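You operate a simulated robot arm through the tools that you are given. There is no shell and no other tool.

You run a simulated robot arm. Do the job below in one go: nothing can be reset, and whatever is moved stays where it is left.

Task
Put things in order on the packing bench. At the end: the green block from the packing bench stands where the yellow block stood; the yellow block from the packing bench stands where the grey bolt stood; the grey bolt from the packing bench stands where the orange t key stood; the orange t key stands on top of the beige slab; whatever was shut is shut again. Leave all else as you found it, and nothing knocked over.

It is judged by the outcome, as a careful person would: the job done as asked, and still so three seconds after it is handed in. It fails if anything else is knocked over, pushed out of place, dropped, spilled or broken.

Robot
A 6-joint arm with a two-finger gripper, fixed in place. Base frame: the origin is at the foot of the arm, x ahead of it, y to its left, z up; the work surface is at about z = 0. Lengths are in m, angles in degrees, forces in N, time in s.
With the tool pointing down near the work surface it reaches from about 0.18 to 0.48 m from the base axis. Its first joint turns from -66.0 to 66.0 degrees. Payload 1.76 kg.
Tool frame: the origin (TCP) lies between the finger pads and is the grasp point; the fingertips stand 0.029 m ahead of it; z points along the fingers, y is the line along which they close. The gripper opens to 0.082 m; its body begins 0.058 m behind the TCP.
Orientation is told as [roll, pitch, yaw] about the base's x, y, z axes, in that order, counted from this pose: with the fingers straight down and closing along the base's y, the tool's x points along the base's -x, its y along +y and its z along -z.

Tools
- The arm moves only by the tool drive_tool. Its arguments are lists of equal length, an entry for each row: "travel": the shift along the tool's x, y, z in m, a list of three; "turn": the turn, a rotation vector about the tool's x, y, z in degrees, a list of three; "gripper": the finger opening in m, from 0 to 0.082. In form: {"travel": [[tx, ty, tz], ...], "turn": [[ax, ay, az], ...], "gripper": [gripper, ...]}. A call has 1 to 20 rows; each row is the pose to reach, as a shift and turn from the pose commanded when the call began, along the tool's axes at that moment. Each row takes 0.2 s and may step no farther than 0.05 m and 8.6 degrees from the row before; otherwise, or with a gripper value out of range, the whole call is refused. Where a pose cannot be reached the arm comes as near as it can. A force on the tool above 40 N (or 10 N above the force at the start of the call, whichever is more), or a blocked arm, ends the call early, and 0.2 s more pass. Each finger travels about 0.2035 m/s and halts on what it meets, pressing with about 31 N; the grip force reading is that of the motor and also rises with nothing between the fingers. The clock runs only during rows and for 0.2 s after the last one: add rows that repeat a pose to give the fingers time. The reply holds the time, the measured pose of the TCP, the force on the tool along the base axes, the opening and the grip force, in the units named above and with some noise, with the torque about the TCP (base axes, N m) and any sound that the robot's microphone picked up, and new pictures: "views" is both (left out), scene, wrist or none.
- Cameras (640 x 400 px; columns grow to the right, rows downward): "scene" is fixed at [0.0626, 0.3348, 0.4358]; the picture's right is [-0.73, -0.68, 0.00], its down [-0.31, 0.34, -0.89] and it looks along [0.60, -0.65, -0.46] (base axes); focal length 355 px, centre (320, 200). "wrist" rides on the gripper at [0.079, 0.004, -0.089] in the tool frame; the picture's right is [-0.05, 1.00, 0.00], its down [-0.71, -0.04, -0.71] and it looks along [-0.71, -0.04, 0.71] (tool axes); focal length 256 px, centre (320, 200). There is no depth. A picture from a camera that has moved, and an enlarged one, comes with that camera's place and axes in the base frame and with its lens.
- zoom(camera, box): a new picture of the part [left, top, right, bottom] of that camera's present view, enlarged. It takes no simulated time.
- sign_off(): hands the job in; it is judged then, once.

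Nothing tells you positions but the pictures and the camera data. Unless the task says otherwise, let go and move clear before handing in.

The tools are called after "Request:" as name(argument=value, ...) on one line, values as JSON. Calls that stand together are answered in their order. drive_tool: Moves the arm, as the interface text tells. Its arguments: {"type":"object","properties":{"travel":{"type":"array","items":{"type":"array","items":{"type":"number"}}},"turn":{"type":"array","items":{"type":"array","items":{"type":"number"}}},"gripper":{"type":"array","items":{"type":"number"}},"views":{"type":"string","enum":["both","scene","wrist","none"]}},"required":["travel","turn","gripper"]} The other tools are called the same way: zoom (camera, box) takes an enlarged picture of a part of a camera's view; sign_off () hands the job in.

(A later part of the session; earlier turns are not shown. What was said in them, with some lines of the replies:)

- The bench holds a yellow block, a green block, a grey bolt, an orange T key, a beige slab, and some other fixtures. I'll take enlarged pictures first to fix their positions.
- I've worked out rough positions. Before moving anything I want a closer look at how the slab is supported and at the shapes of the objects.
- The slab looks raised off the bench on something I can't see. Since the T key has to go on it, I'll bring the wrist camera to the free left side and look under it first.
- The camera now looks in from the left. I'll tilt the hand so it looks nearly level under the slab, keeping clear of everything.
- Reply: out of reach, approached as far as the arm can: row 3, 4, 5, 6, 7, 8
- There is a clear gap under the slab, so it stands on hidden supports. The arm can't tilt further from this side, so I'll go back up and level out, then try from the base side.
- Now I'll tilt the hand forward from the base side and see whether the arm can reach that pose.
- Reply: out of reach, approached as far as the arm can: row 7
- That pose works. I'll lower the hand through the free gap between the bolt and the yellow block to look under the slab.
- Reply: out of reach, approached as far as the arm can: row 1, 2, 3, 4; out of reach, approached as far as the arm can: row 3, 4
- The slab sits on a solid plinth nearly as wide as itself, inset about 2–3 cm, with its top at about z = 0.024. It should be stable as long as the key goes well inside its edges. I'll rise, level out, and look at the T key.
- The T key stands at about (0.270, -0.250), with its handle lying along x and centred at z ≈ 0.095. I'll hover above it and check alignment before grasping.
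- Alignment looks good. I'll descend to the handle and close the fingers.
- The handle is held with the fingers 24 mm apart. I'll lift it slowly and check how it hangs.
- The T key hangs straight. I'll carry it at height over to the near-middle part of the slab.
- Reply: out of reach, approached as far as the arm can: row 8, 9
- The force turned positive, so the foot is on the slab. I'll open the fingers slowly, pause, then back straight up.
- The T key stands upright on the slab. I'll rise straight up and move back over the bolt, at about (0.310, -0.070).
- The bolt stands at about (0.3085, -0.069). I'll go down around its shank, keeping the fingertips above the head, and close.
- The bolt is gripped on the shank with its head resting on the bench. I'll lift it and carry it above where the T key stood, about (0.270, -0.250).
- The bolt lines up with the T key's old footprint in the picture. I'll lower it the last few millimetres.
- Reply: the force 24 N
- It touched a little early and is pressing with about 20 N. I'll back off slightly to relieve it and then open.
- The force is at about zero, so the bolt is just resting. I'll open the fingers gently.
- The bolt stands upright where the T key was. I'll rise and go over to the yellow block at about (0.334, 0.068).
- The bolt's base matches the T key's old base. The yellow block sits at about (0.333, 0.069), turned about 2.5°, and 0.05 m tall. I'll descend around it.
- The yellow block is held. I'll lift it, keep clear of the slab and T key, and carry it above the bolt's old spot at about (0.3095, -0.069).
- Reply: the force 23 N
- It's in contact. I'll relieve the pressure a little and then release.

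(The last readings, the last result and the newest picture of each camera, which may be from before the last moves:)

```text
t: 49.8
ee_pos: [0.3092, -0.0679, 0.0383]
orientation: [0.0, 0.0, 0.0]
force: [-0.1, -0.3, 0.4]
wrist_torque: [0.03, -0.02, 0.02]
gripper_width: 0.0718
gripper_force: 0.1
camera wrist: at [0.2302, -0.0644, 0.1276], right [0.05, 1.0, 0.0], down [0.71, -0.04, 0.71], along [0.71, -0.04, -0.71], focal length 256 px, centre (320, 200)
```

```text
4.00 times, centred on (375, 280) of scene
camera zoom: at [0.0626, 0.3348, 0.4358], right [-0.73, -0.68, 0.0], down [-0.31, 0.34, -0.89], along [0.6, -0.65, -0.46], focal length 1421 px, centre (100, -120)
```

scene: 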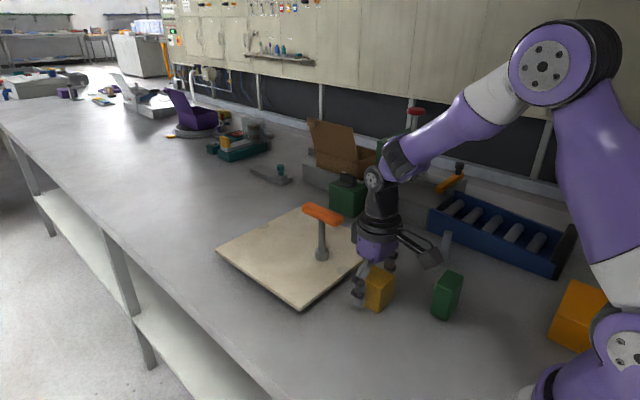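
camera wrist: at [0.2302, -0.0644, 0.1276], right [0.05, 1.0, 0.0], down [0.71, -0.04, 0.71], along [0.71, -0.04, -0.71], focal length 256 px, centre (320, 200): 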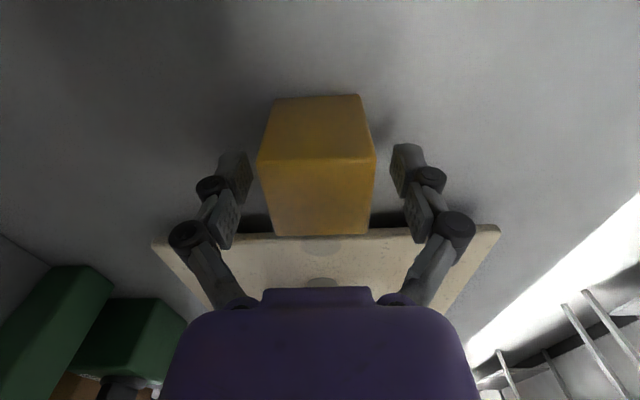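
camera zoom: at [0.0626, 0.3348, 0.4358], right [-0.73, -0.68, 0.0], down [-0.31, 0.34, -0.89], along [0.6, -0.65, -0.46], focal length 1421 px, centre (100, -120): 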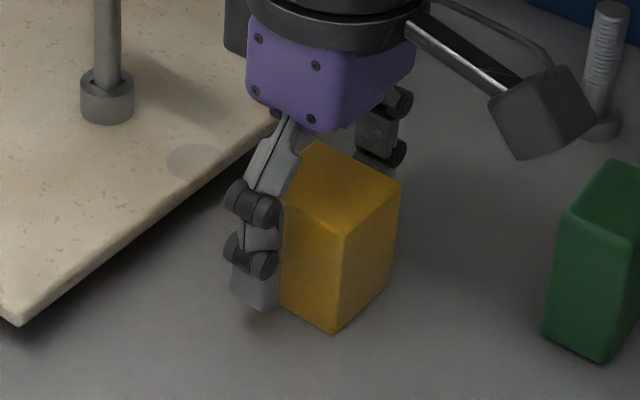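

The yellow block is on the bolt's old spot. I'll rise and move over to look at the green block.

Request:
drive_tool(travel=[[0, 0, -0.03], [0, 0, -0.07], [0, 0, -0.11], [0.025, -0.02, -0.14], [0.05, -0.04, -0.16], [0.075, -0.055, -0.16], [0.1, -0.07, -0.16]], turn=[[0, 0, 0], [0, 0, 0], [0, 0, 0], [0, 0, 0], [0, 0, 0], [0, 0, 0], [0, 0, 0]], gripper=[0.072, 0.072, 0.072, 0.075, 0.075, 0.075, 0.075], views="both")

Request:
zoom(camera="wrist", box=[220, 0, 420, 160])

Request:
zoom(camera="scene", box=[320, 220, 420, 320])

Request:
zoom(camera="scene", box=[410, 250, 490, 330])

```text
t: 51.4
ee_pos: [0.2064, -0.1376, 0.1969]
orientation: [-0.1, 0.0, 0.0]
force: [-1.1, -1.3, 0.0]
wrist_torque: [0.04, 0.02, 0.02]
gripper_width: 0.0753
gripper_force: 0.0
camera wrist: at [0.1275, -0.1334, 0.2857], right [0.05, 1.0, 0.0], down [0.71, -0.04, 0.71], along [0.71, -0.04, -0.71], focal length 256 px, centre (320, 200)
```

scene: 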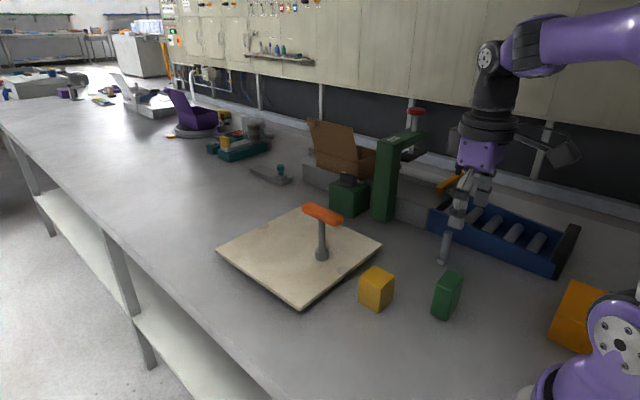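
wrist: 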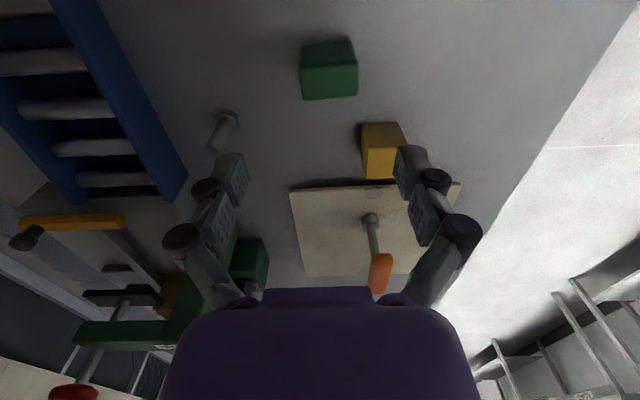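

```text
2.50 times, centred on (320, 80) of wrist
camera zoom: at [0.1275, -0.1334, 0.2857], right [0.05, 1.0, 0.0], down [0.71, -0.04, 0.71], along [0.71, -0.04, -0.71], focal length 640 px, centre (320, 500)
```

zoom: 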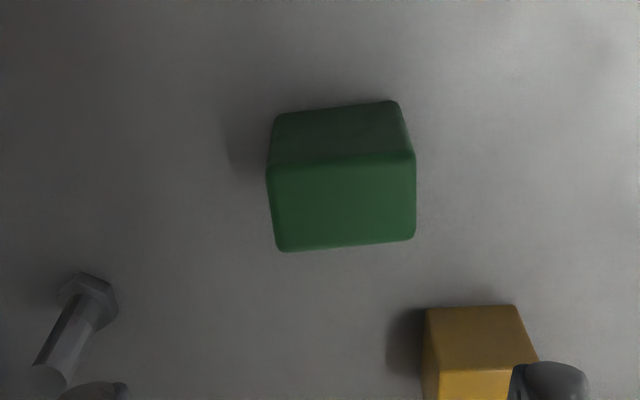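

```text
4.00 times, centred on (370, 270) of scene
camera zoom: at [0.0626, 0.3348, 0.4358], right [-0.73, -0.68, 0.0], down [-0.31, 0.34, -0.89], along [0.6, -0.65, -0.46], focal length 1421 px, centre (120, -80)
```

zoom: 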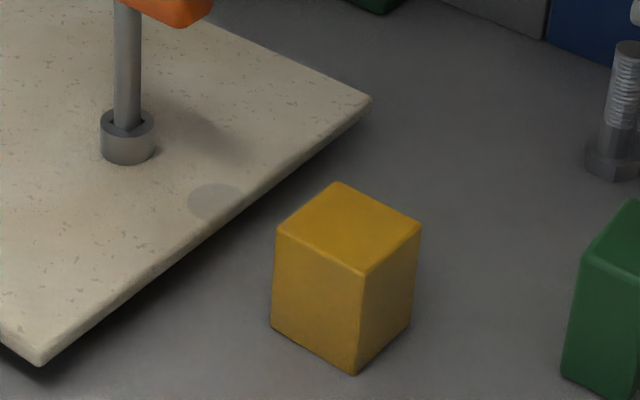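

```text
5.00 times, centred on (450, 290) of scene
camera zoom: at [0.0626, 0.3348, 0.4358], right [-0.73, -0.68, 0.0], down [-0.31, 0.34, -0.89], along [0.6, -0.65, -0.46], focal length 1777 px, centre (-330, -250)
```

zoom: 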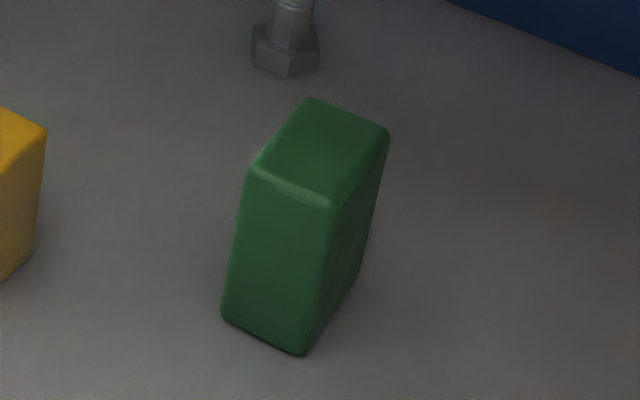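

The green block is at about (0.212, -0.130), roughly 0.026 × 0.046 m and 0.063 m tall. I'll line up above it and check.

Request:
drive_tool(travel=[[-0.0035, 0.008, 0.03], [-0.0035, 0.008, 0.06], [-0.0035, 0.008, 0.08]], turn=[[0, 0, -1], [0, 0, -2], [0, 0, -2]], gripper=[0.075, 0.075, 0.075], views="both")

Request:
zoom(camera="wrist", box=[220, 30, 420, 210])

```text
t: 52.2
ee_pos: [0.2142, -0.1331, 0.1183]
orientation: [-0.1, -0.1, 2.1]
force: [-0.4, -0.1, 0.4]
wrist_torque: [0.0, -0.02, 0.0]
gripper_width: 0.0749
gripper_force: 0.0
camera wrist: at [0.1349, -0.1313, 0.2067], right [0.02, 1.0, 0.0], down [0.71, -0.01, 0.71], along [0.71, -0.01, -0.71], focal length 256 px, centre (320, 200)
```

scene: 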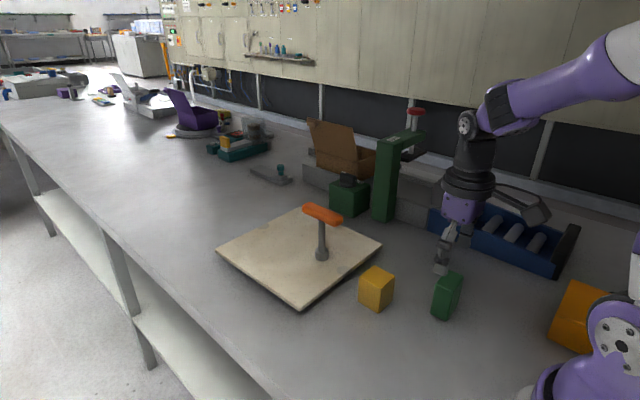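
wrist: 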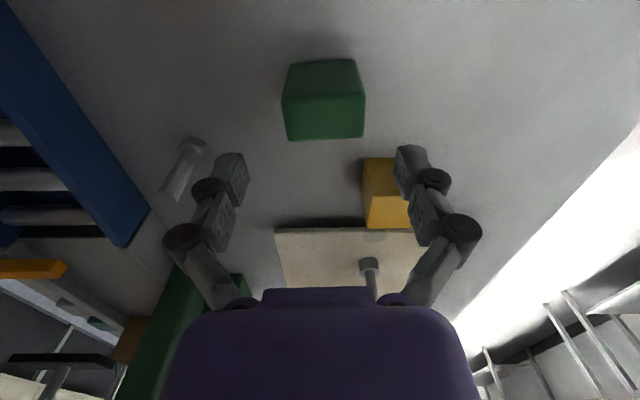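

```text
2.22 times, centred on (320, 120) of wrist
camera zoom: at [0.1349, -0.1313, 0.2067], right [0.02, 1.0, 0.0], down [0.71, -0.01, 0.71], along [0.71, -0.01, -0.71], focal length 569 px, centre (320, 378)
```

zoom: 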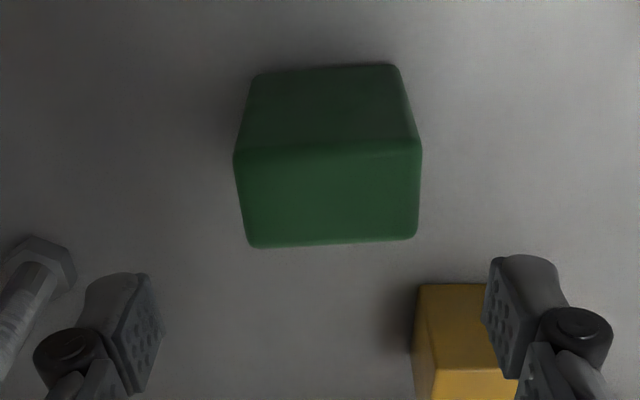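

Request:
drive_tool(travel=[[0.003, 0.002, 0.025], [0.003, 0.002, 0.05], [0.003, 0.002, 0.07], [0.003, 0.002, 0.077], [0.003, 0.002, 0.077], [0.003, 0.002, 0.077], [0.003, 0.002, 0.077], [0.003, 0.002, 0.077]], turn=[[0, 0, 0], [0, 0, 0], [0, 0, 0], [0, 0, 0], [0, 0, 0], [0, 0, 0], [0, 0, 0], [0, 0, 0]], gripper=[0.075, 0.075, 0.075, 0.075, 0.062, 0.05, 0.042, 0.036], views="both")

Request:
zoom(camera="wrist", box=[220, 50, 420, 290])

Request:
zoom(camera="scene", box=[410, 250, 490, 330])

```text
t: 54.0
ee_pos: [0.2087, -0.1302, 0.0406]
orientation: [-0.1, 0.0, 2.1]
force: [-0.8, 1.8, 5.0]
wrist_torque: [0.13, 0.07, 0.01]
gripper_width: 0.0496
gripper_force: 30.9
camera wrist: at [0.1294, -0.1291, 0.1283], right [0.02, 1.0, 0.0], down [0.71, -0.01, 0.71], along [0.71, -0.01, -0.71], focal length 256 px, centre (320, 200)
```

scene: 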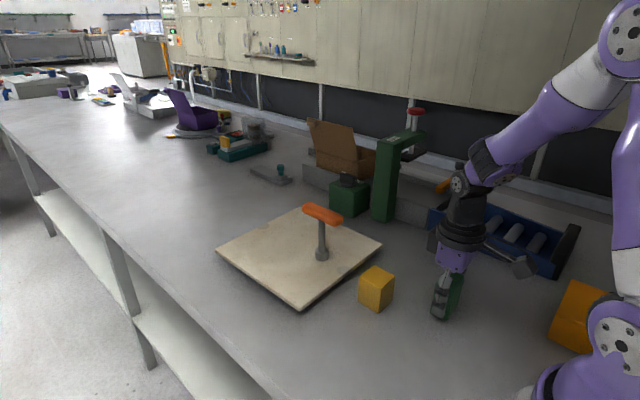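
wrist: 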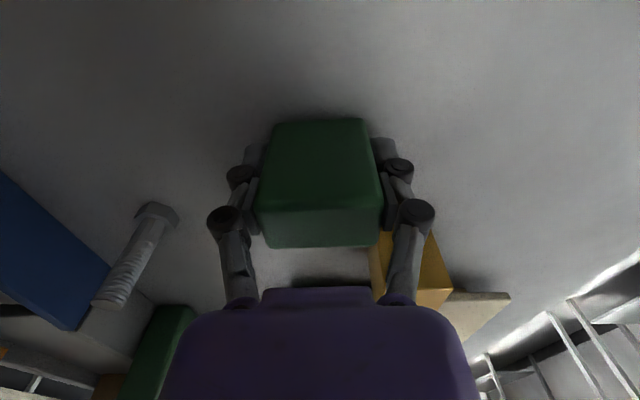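

```text
1.67 times, centred on (320, 170) of wrist
camera zoom: at [0.1294, -0.1291, 0.1283], right [0.02, 1.0, 0.0], down [0.71, -0.01, 0.71], along [0.71, -0.01, -0.71], focal length 427 px, centre (320, 250)
```

zoom: 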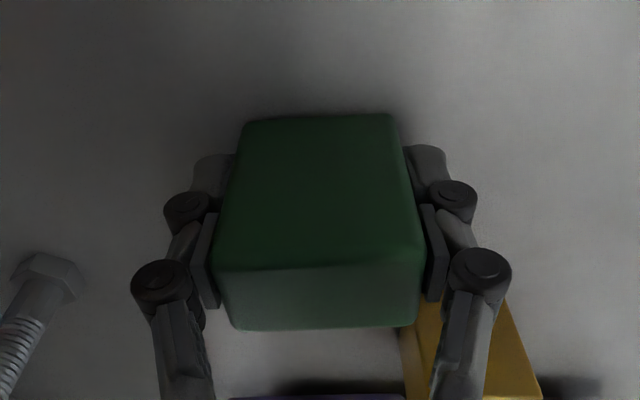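

```text
5.00 times, centred on (450, 290) of scene
camera zoom: at [0.0625, 0.3348, 0.4358], right [-0.73, -0.68, 0.0], down [-0.31, 0.34, -0.89], along [0.6, -0.65, -0.46], focal length 1777 px, centre (-330, -250)
```

zoom: 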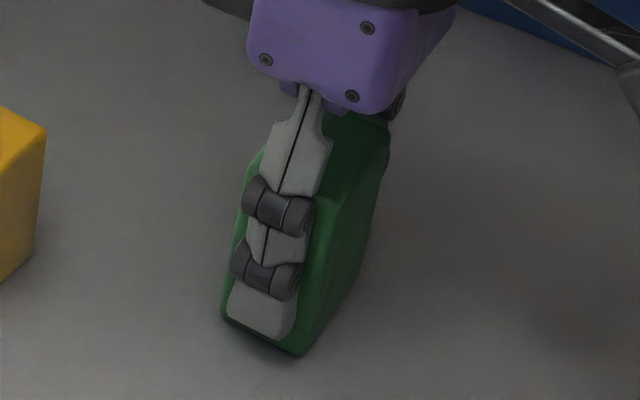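

The green block is held. I'll lift it high and carry it to the yellow block's original spot at about (0.3335, 0.0697).

Request:
drive_tool(travel=[[0, 0, -0.01], [0, 0, -0.04], [0, 0, -0.08], [0, 0, -0.12], [-0.018, 0.027, -0.12], [-0.037, 0.055, -0.12], [-0.056, 0.084, -0.12], [-0.075, 0.113, -0.12], [-0.094, 0.141, -0.12], [-0.112, 0.168, -0.12], [-0.125, 0.187, -0.12], [-0.1304, 0.1951, -0.12], [-0.1304, 0.1951, -0.12]], turn=[[0, 0, 0], [0, 0, 0], [0, 0, 0], [0, 0, 0], [0, 0, 0], [0, 0, 0], [0, 0, 0], [0, 0, 0], [0, 0, 0], [0, 0, 0], [0, 0, 0], [0, 0, 0], [0, 0, 0]], gripper=[0.036, 0.036, 0.036, 0.036, 0.036, 0.036, 0.036, 0.036, 0.036, 0.036, 0.036, 0.036, 0.036], views="both")

Request:
drive_tool(travel=[[0, 0, 0.035]], turn=[[0, 0, 0]], gripper=[0.036], views="none")

Request:
drive_tool(travel=[[0, 0, 0.035]], turn=[[0, 0, 0]], gripper=[0.036], views="both")

```text
t: 56.8
ee_pos: [0.331, 0.0709, 0.16]
orientation: [-0.1, 0.1, 2.1]
force: [0.6, -0.1, -0.8]
wrist_torque: [-0.04, 0.01, -0.02]
gripper_width: 0.0489
gripper_force: 31.0
camera wrist: at [0.2516, 0.0729, 0.2492], right [0.02, 1.0, 0.0], down [0.71, -0.01, 0.71], along [0.71, -0.01, -0.71], focal length 256 px, centre (320, 200)
```

scene: 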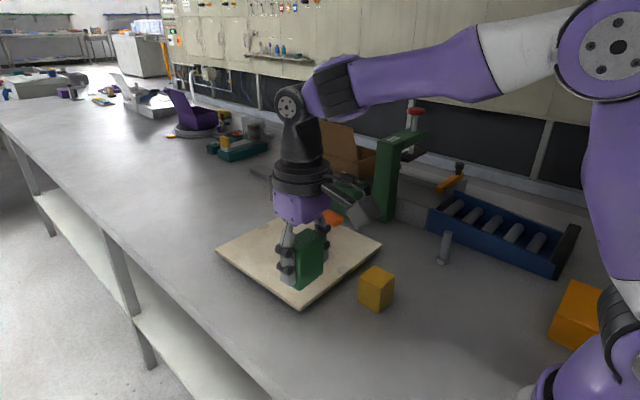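
wrist: 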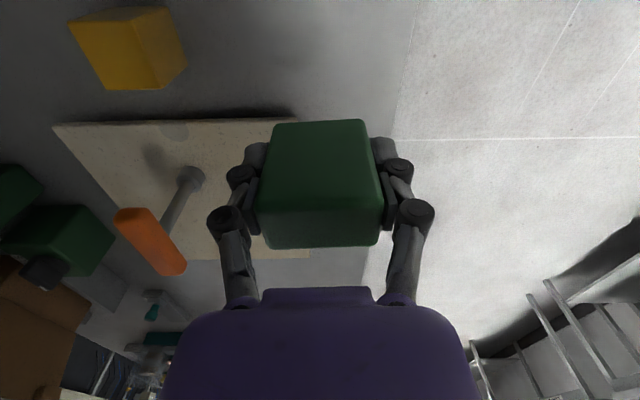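

```text
t: 57.2
ee_pos: [0.331, 0.0716, 0.1248]
orientation: [0.0, 0.0, 2.0]
force: [0.1, 0.3, -1.1]
wrist_torque: [-0.03, 0.01, 0.0]
gripper_width: 0.0491
gripper_force: 30.7
```

```text
t: 57.6
ee_pos: [0.3306, 0.0722, 0.0892]
orientation: [-0.1, 0.0, 1.9]
force: [0.3, 0.0, -1.0]
wrist_torque: [0.03, -0.02, 0.0]
gripper_width: 0.0494
gripper_force: 31.1
camera wrist: at [0.2521, 0.0735, 0.1786], right [0.02, 1.0, 0.0], down [0.71, -0.01, 0.71], along [0.71, -0.01, -0.71], focal length 256 px, centre (320, 200)
```

scene: 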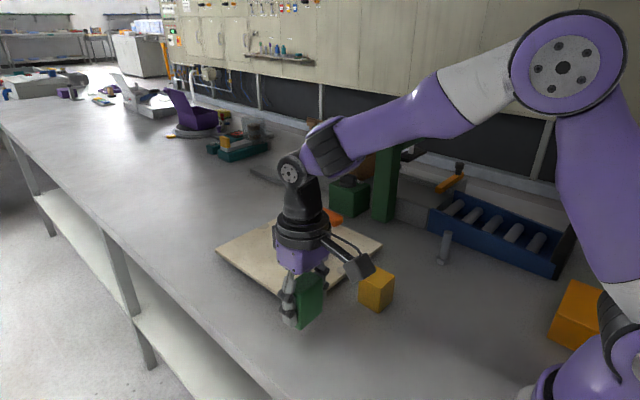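
wrist: 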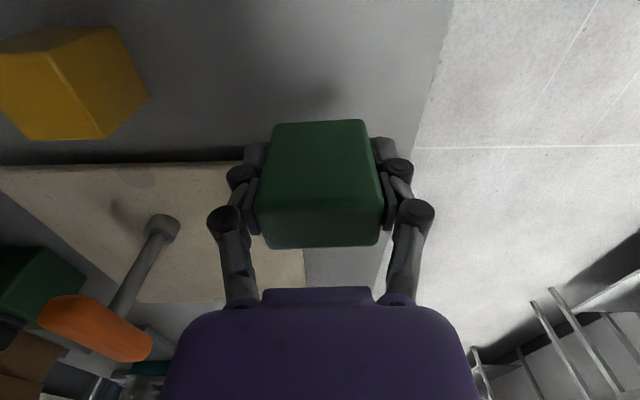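

Request:
drive_tool(travel=[[-0.0015, -0.0018, 0.02], [-0.0015, -0.0018, 0.038], [-0.0015, -0.0018, 0.045], [-0.0015, -0.0018, 0.047]], turn=[[0, 0, 0], [0, 0, 0], [0, 0, 0], [0, 0, 0]], gripper=[0.036, 0.036, 0.036, 0.036], views="none")

Request:
zoom(camera="scene", box=[260, 280, 360, 370])

```text
t: 58.6
ee_pos: [0.3333, 0.0682, 0.0434]
orientation: [0.0, 0.1, 2.1]
force: [-0.8, -0.3, -0.9]
wrist_torque: [-0.04, 0.0, 0.02]
gripper_width: 0.0492
gripper_force: 31.2
```

```text
4.44 times, centred on (310, 325) of scene
camera zoom: at [0.0626, 0.3348, 0.4358], right [-0.73, -0.68, 0.0], down [-0.31, 0.34, -0.89], along [0.6, -0.65, -0.46], focal length 1579 px, centre (364, -356)
```

zoom: 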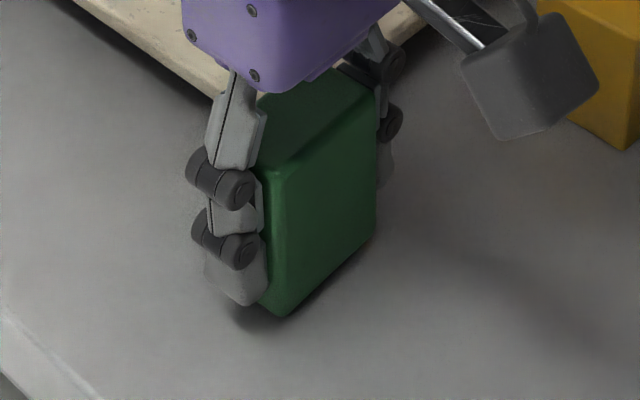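

Request:
drive_tool(travel=[[0, 0, 0.0008], [0, 0, 0.0015]], turn=[[0, 0, 0], [0, 0, 0]], gripper=[0.036, 0.036], views="none")

Request:
drive_tool(travel=[[0, 0, 0.0005]], turn=[[0, 0, 0]], gripper=[0.036], views="none")

```text
t: 59.2
ee_pos: [0.3342, 0.07, 0.0431]
orientation: [-0.2, 0.0, 2.0]
force: [-0.1, 0.6, -1.1]
wrist_torque: [0.0, 0.0, 0.01]
gripper_width: 0.0492
gripper_force: 31.0
```

```text
t: 59.6
ee_pos: [0.3346, 0.0682, 0.0426]
orientation: [-0.2, 0.0, 2.0]
force: [-0.4, -0.2, -1.0]
wrist_torque: [0.05, 0.01, -0.01]
gripper_width: 0.0489
gripper_force: 30.9
```

Request:
drive_tool(travel=[[0, 0, 0.0005]], turn=[[0, 0, 0]], gripper=[0.036], views="none")

Request:
drive_tool(travel=[[0, 0, 0.0004]], turn=[[0, 0, 0]], gripper=[0.036], views="none")

```text
t: 60.0
ee_pos: [0.3347, 0.0687, 0.0409]
orientation: [-0.2, 0.1, 2.0]
force: [0.4, -0.4, -1.0]
wrist_torque: [-0.02, 0.01, 0.02]
gripper_width: 0.0492
gripper_force: 31.5
```

```text
t: 60.4
ee_pos: [0.335, 0.0685, 0.0415]
orientation: [0.0, 0.0, 2.0]
force: [-0.7, 0.4, -1.2]
wrist_torque: [-0.01, 0.0, 0.0]
gripper_width: 0.0492
gripper_force: 31.0
```

Request:
drive_tool(travel=[[0, 0, 0.0004]], turn=[[0, 0, 0]], gripper=[0.036], views="none")

Request:
drive_tool(travel=[[0, 0, 0.0004]], turn=[[0, 0, 0]], gripper=[0.036], views="none")

Request:
zoom(camera="scene", box=[260, 280, 360, 370])

```text
t: 60.8
ee_pos: [0.3343, 0.0685, 0.0402]
orientation: [-0.1, 0.0, 2.0]
force: [-0.4, -0.7, -0.8]
wrist_torque: [0.04, 0.0, -0.04]
gripper_width: 0.0491
gripper_force: 31.1
```

```text
t: 61.2
ee_pos: [0.3355, 0.0687, 0.0408]
orientation: [-0.1, 0.0, 2.0]
force: [-0.5, -0.4, 0.1]
wrist_torque: [-0.01, 0.02, -0.01]
gripper_width: 0.049
gripper_force: 30.6
```

```text
4.44 times, centred on (310, 325) of scene
camera zoom: at [0.0626, 0.3348, 0.4358], right [-0.73, -0.68, 0.0], down [-0.31, 0.34, -0.89], along [0.6, -0.65, -0.46], focal length 1579 px, centre (364, -356)
```

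zoom: 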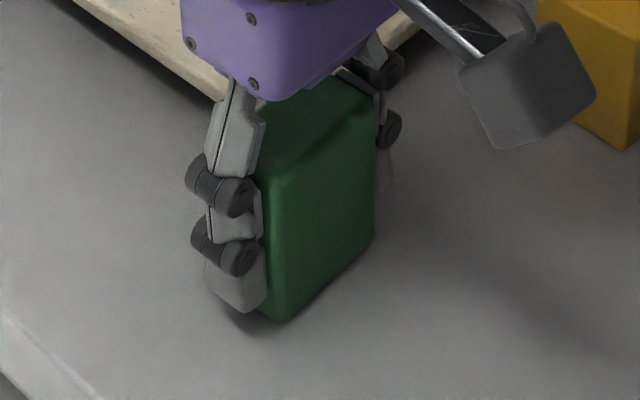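

Request:
drive_tool(travel=[[0, 0, 0.0003]], turn=[[0, 0, 0]], gripper=[0.036], views="none")

```text
t: 61.6
ee_pos: [0.3334, 0.0686, 0.0406]
orientation: [-0.1, 0.0, 2.0]
force: [0.3, 0.2, -1.2]
wrist_torque: [0.03, -0.01, 0.02]
gripper_width: 0.0489
gripper_force: 30.7
```

Request:
drive_tool(travel=[[0, 0, 0.0005]], turn=[[0, 0, 0]], gripper=[0.036], views="none")

Request:
drive_tool(travel=[[0, 0, 0.0005]], turn=[[0, 0, 0]], gripper=[0.036], views="none")

```text
t: 62.0
ee_pos: [0.334, 0.0692, 0.0401]
orientation: [-0.1, -0.1, 2.1]
force: [-3.0, 1.5, 6.7]
wrist_torque: [0.09, 0.07, -0.01]
gripper_width: 0.0492
gripper_force: 30.9
```

```text
t: 62.4
ee_pos: [0.3347, 0.0685, 0.0394]
orientation: [-0.1, 0.1, 2.1]
force: [-4.4, 1.1, 11.2]
wrist_torque: [0.06, 0.11, 0.03]
gripper_width: 0.0491
gripper_force: 31.1
```

It's in contact. I'll relieve the load slightly and open the fingers.

Request:
drive_tool(travel=[[0, 0, -0.0006], [0, 0, -0.0006], [0, 0, -0.0006], [0, 0, -0.0006], [0, 0, -0.0006], [0, 0, -0.0006]], turn=[[0, 0, 0], [0, 0, 0], [0, 0, 0], [0, 0, 0], [0, 0, 0], [0, 0, 0]], gripper=[0.036, 0.048, 0.052, 0.06, 0.068, 0.075], views="both")

Request:
zoom(camera="scene", box=[260, 270, 360, 360])

```text
t: 63.8
ee_pos: [0.3342, 0.0684, 0.0392]
orientation: [-0.1, 0.1, 2.1]
force: [-0.4, -0.4, 0.2]
wrist_torque: [-0.02, -0.01, -0.01]
gripper_width: 0.0749
gripper_force: 0.1
camera wrist: at [0.2551, 0.07, 0.1285], right [0.02, 1.0, 0.0], down [0.71, -0.01, 0.71], along [0.71, -0.01, -0.71], focal length 256 px, centre (320, 200)
```

scene: 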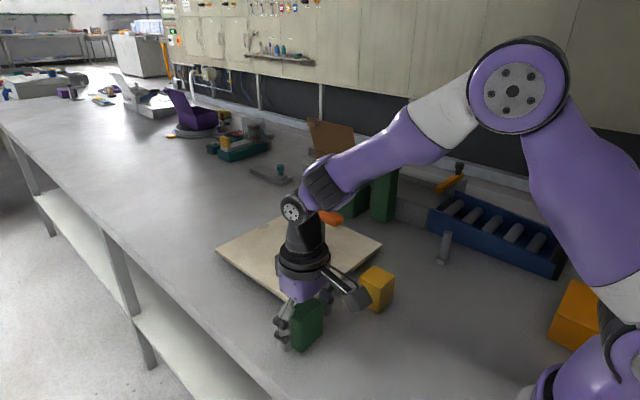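
wrist: 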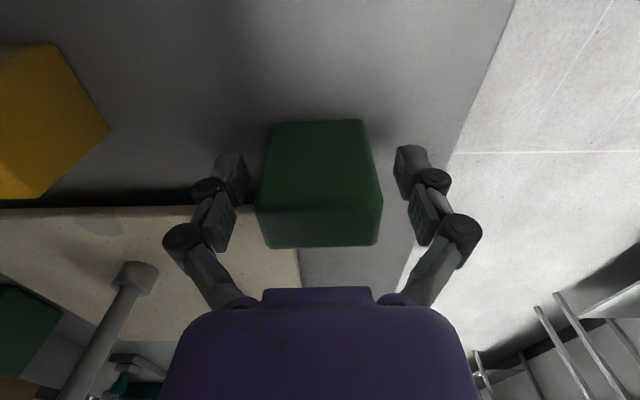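

```text
4.44 times, centred on (310, 315) of scene
camera zoom: at [0.0626, 0.3348, 0.4358], right [-0.73, -0.68, 0.0], down [-0.31, 0.34, -0.89], along [0.6, -0.65, -0.46], focal length 1579 px, centre (364, -311)
```

zoom: 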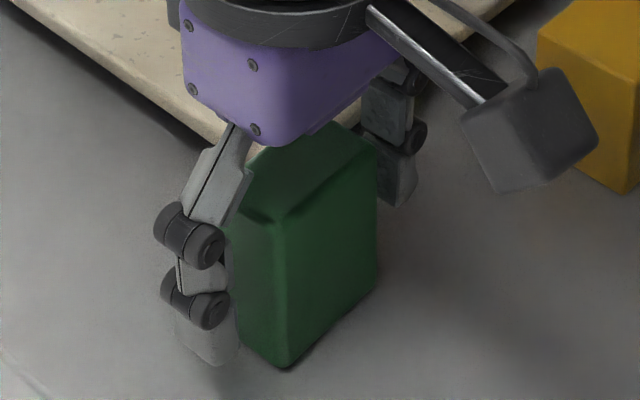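

Released. I'll rise straight up, move clear, and then check everything.

Request:
drive_tool(travel=[[0, 0, -0.03], [0, 0, -0.07], [0, 0, -0.11], [0, 0, -0.15], [0.02, -0.03, -0.18], [0.04, -0.06, -0.21], [0.055, -0.09, -0.24], [0.065, -0.12, -0.26], [0.065, -0.15, -0.26]], turn=[[0, 0, 0], [0, 0, 0], [0, 0, 0], [0, 0, 0], [0, 0, 0.5], [0, 0, 1], [0, 0, 1.5], [0, 0, 2], [0, 0, 2]], gripper=[0.075, 0.075, 0.075, 0.078, 0.08, 0.082, 0.082, 0.082, 0.082], views="both")

Request:
zoom(camera="scene", box=[210, 180, 510, 370])

Request:
zoom(camera="wrist", box=[120, 0, 520, 260])

Request:
zoom(camera="scene", box=[260, 280, 360, 370])

```text
t: 65.8
ee_pos: [0.2744, -0.0829, 0.3008]
orientation: [-0.1, 0.0, 0.1]
force: [0.7, 0.0, -0.4]
wrist_torque: [-0.02, 0.03, -0.01]
gripper_width: 0.0819
gripper_force: 0.1
camera wrist: at [0.1945, -0.0798, 0.3898], right [0.05, 1.0, 0.0], down [0.71, -0.04, 0.71], along [0.71, -0.04, -0.71], focal length 256 px, centre (320, 200)
```

scene: 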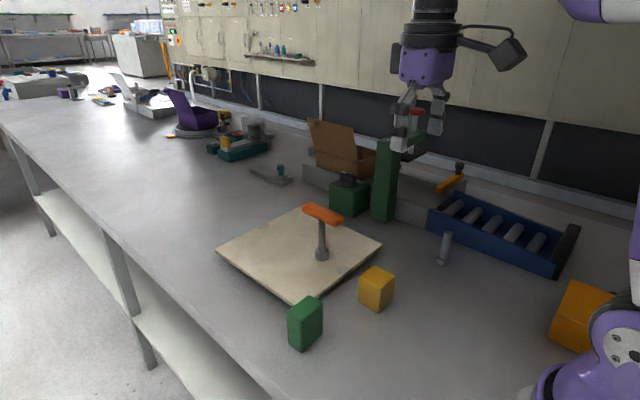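
wrist: 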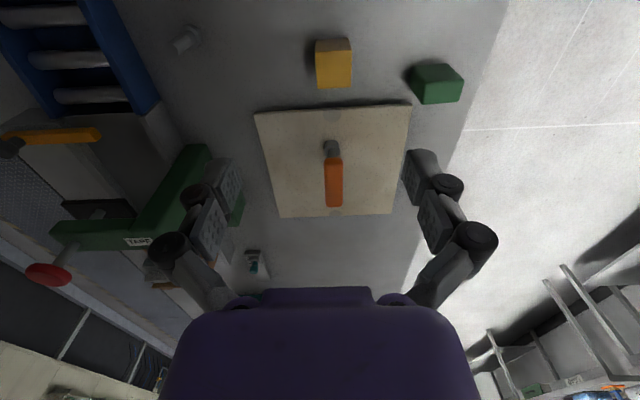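

```text
2.11 times, centred on (360, 275) of scene
camera zoom: at [0.0625, 0.3349, 0.4358], right [-0.73, -0.68, 0.0], down [-0.31, 0.34, -0.89], along [0.6, -0.65, -0.46], focal length 748 px, centre (236, 42)
```

zoom: 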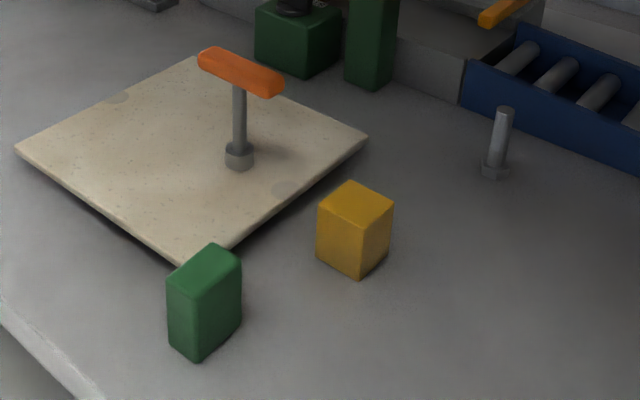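

```text
1.54 times, centred on (320, 130) of wrist
camera zoom: at [0.1945, -0.0798, 0.3898], right [0.05, 1.0, 0.0], down [0.71, -0.04, 0.71], along [0.71, -0.04, -0.71], focal length 394 px, centre (320, 308)
```

zoom: 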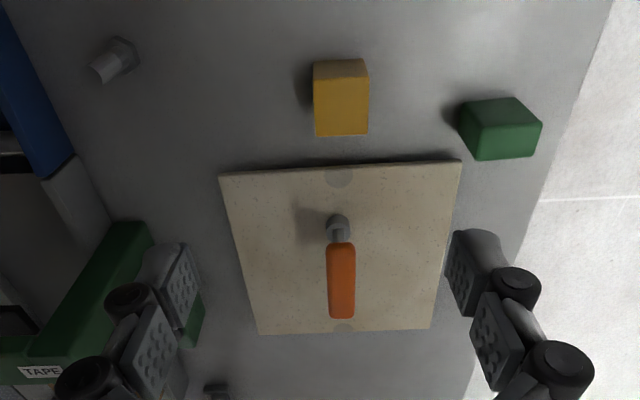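

```text
4.44 times, centred on (310, 325) of scene
camera zoom: at [0.0625, 0.3349, 0.4358], right [-0.73, -0.68, 0.0], down [-0.31, 0.34, -0.89], along [0.6, -0.65, -0.46], focal length 1579 px, centre (364, -356)
```

zoom: 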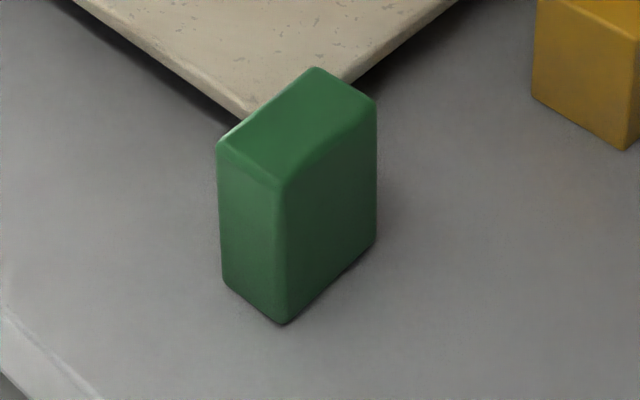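

All four pieces are upright in their new places:
- **T key:** on the slab.
- **Bolt:** where the T key stood.
- **Yellow block:** where the bolt stood, within about 3 mm by the pictures.
- **Green block:** where the yellow block stood, within about 3–5 mm by the pictures.

The slab hasn't moved, I opened nothing that needs shutting, and the arm is clear, so I'm handing in.

Request:
sign_off()

```text
The job is handed in.
```

The job is handed in, and in the last pictures all four pieces were upright in their new places:

- **Orange T key:** it stands on top of the beige slab, well inside the slab's edges.
- **Grey bolt:** it stands where the T key stood; its base lines up with the old spot.
- **Yellow block:** it stands where the bolt stood, within about 3 mm by the pictures.
- **Green block:** it stands where the yellow block stood, off by about 3–5 mm by the pictures. I left it there because a regrasp risked knocking something.

I opened nothing, so nothing needed shutting. The slab is where it was, nothing was knocked over, and I saw no change in the other things on the bench. The arm has let go and is clear.
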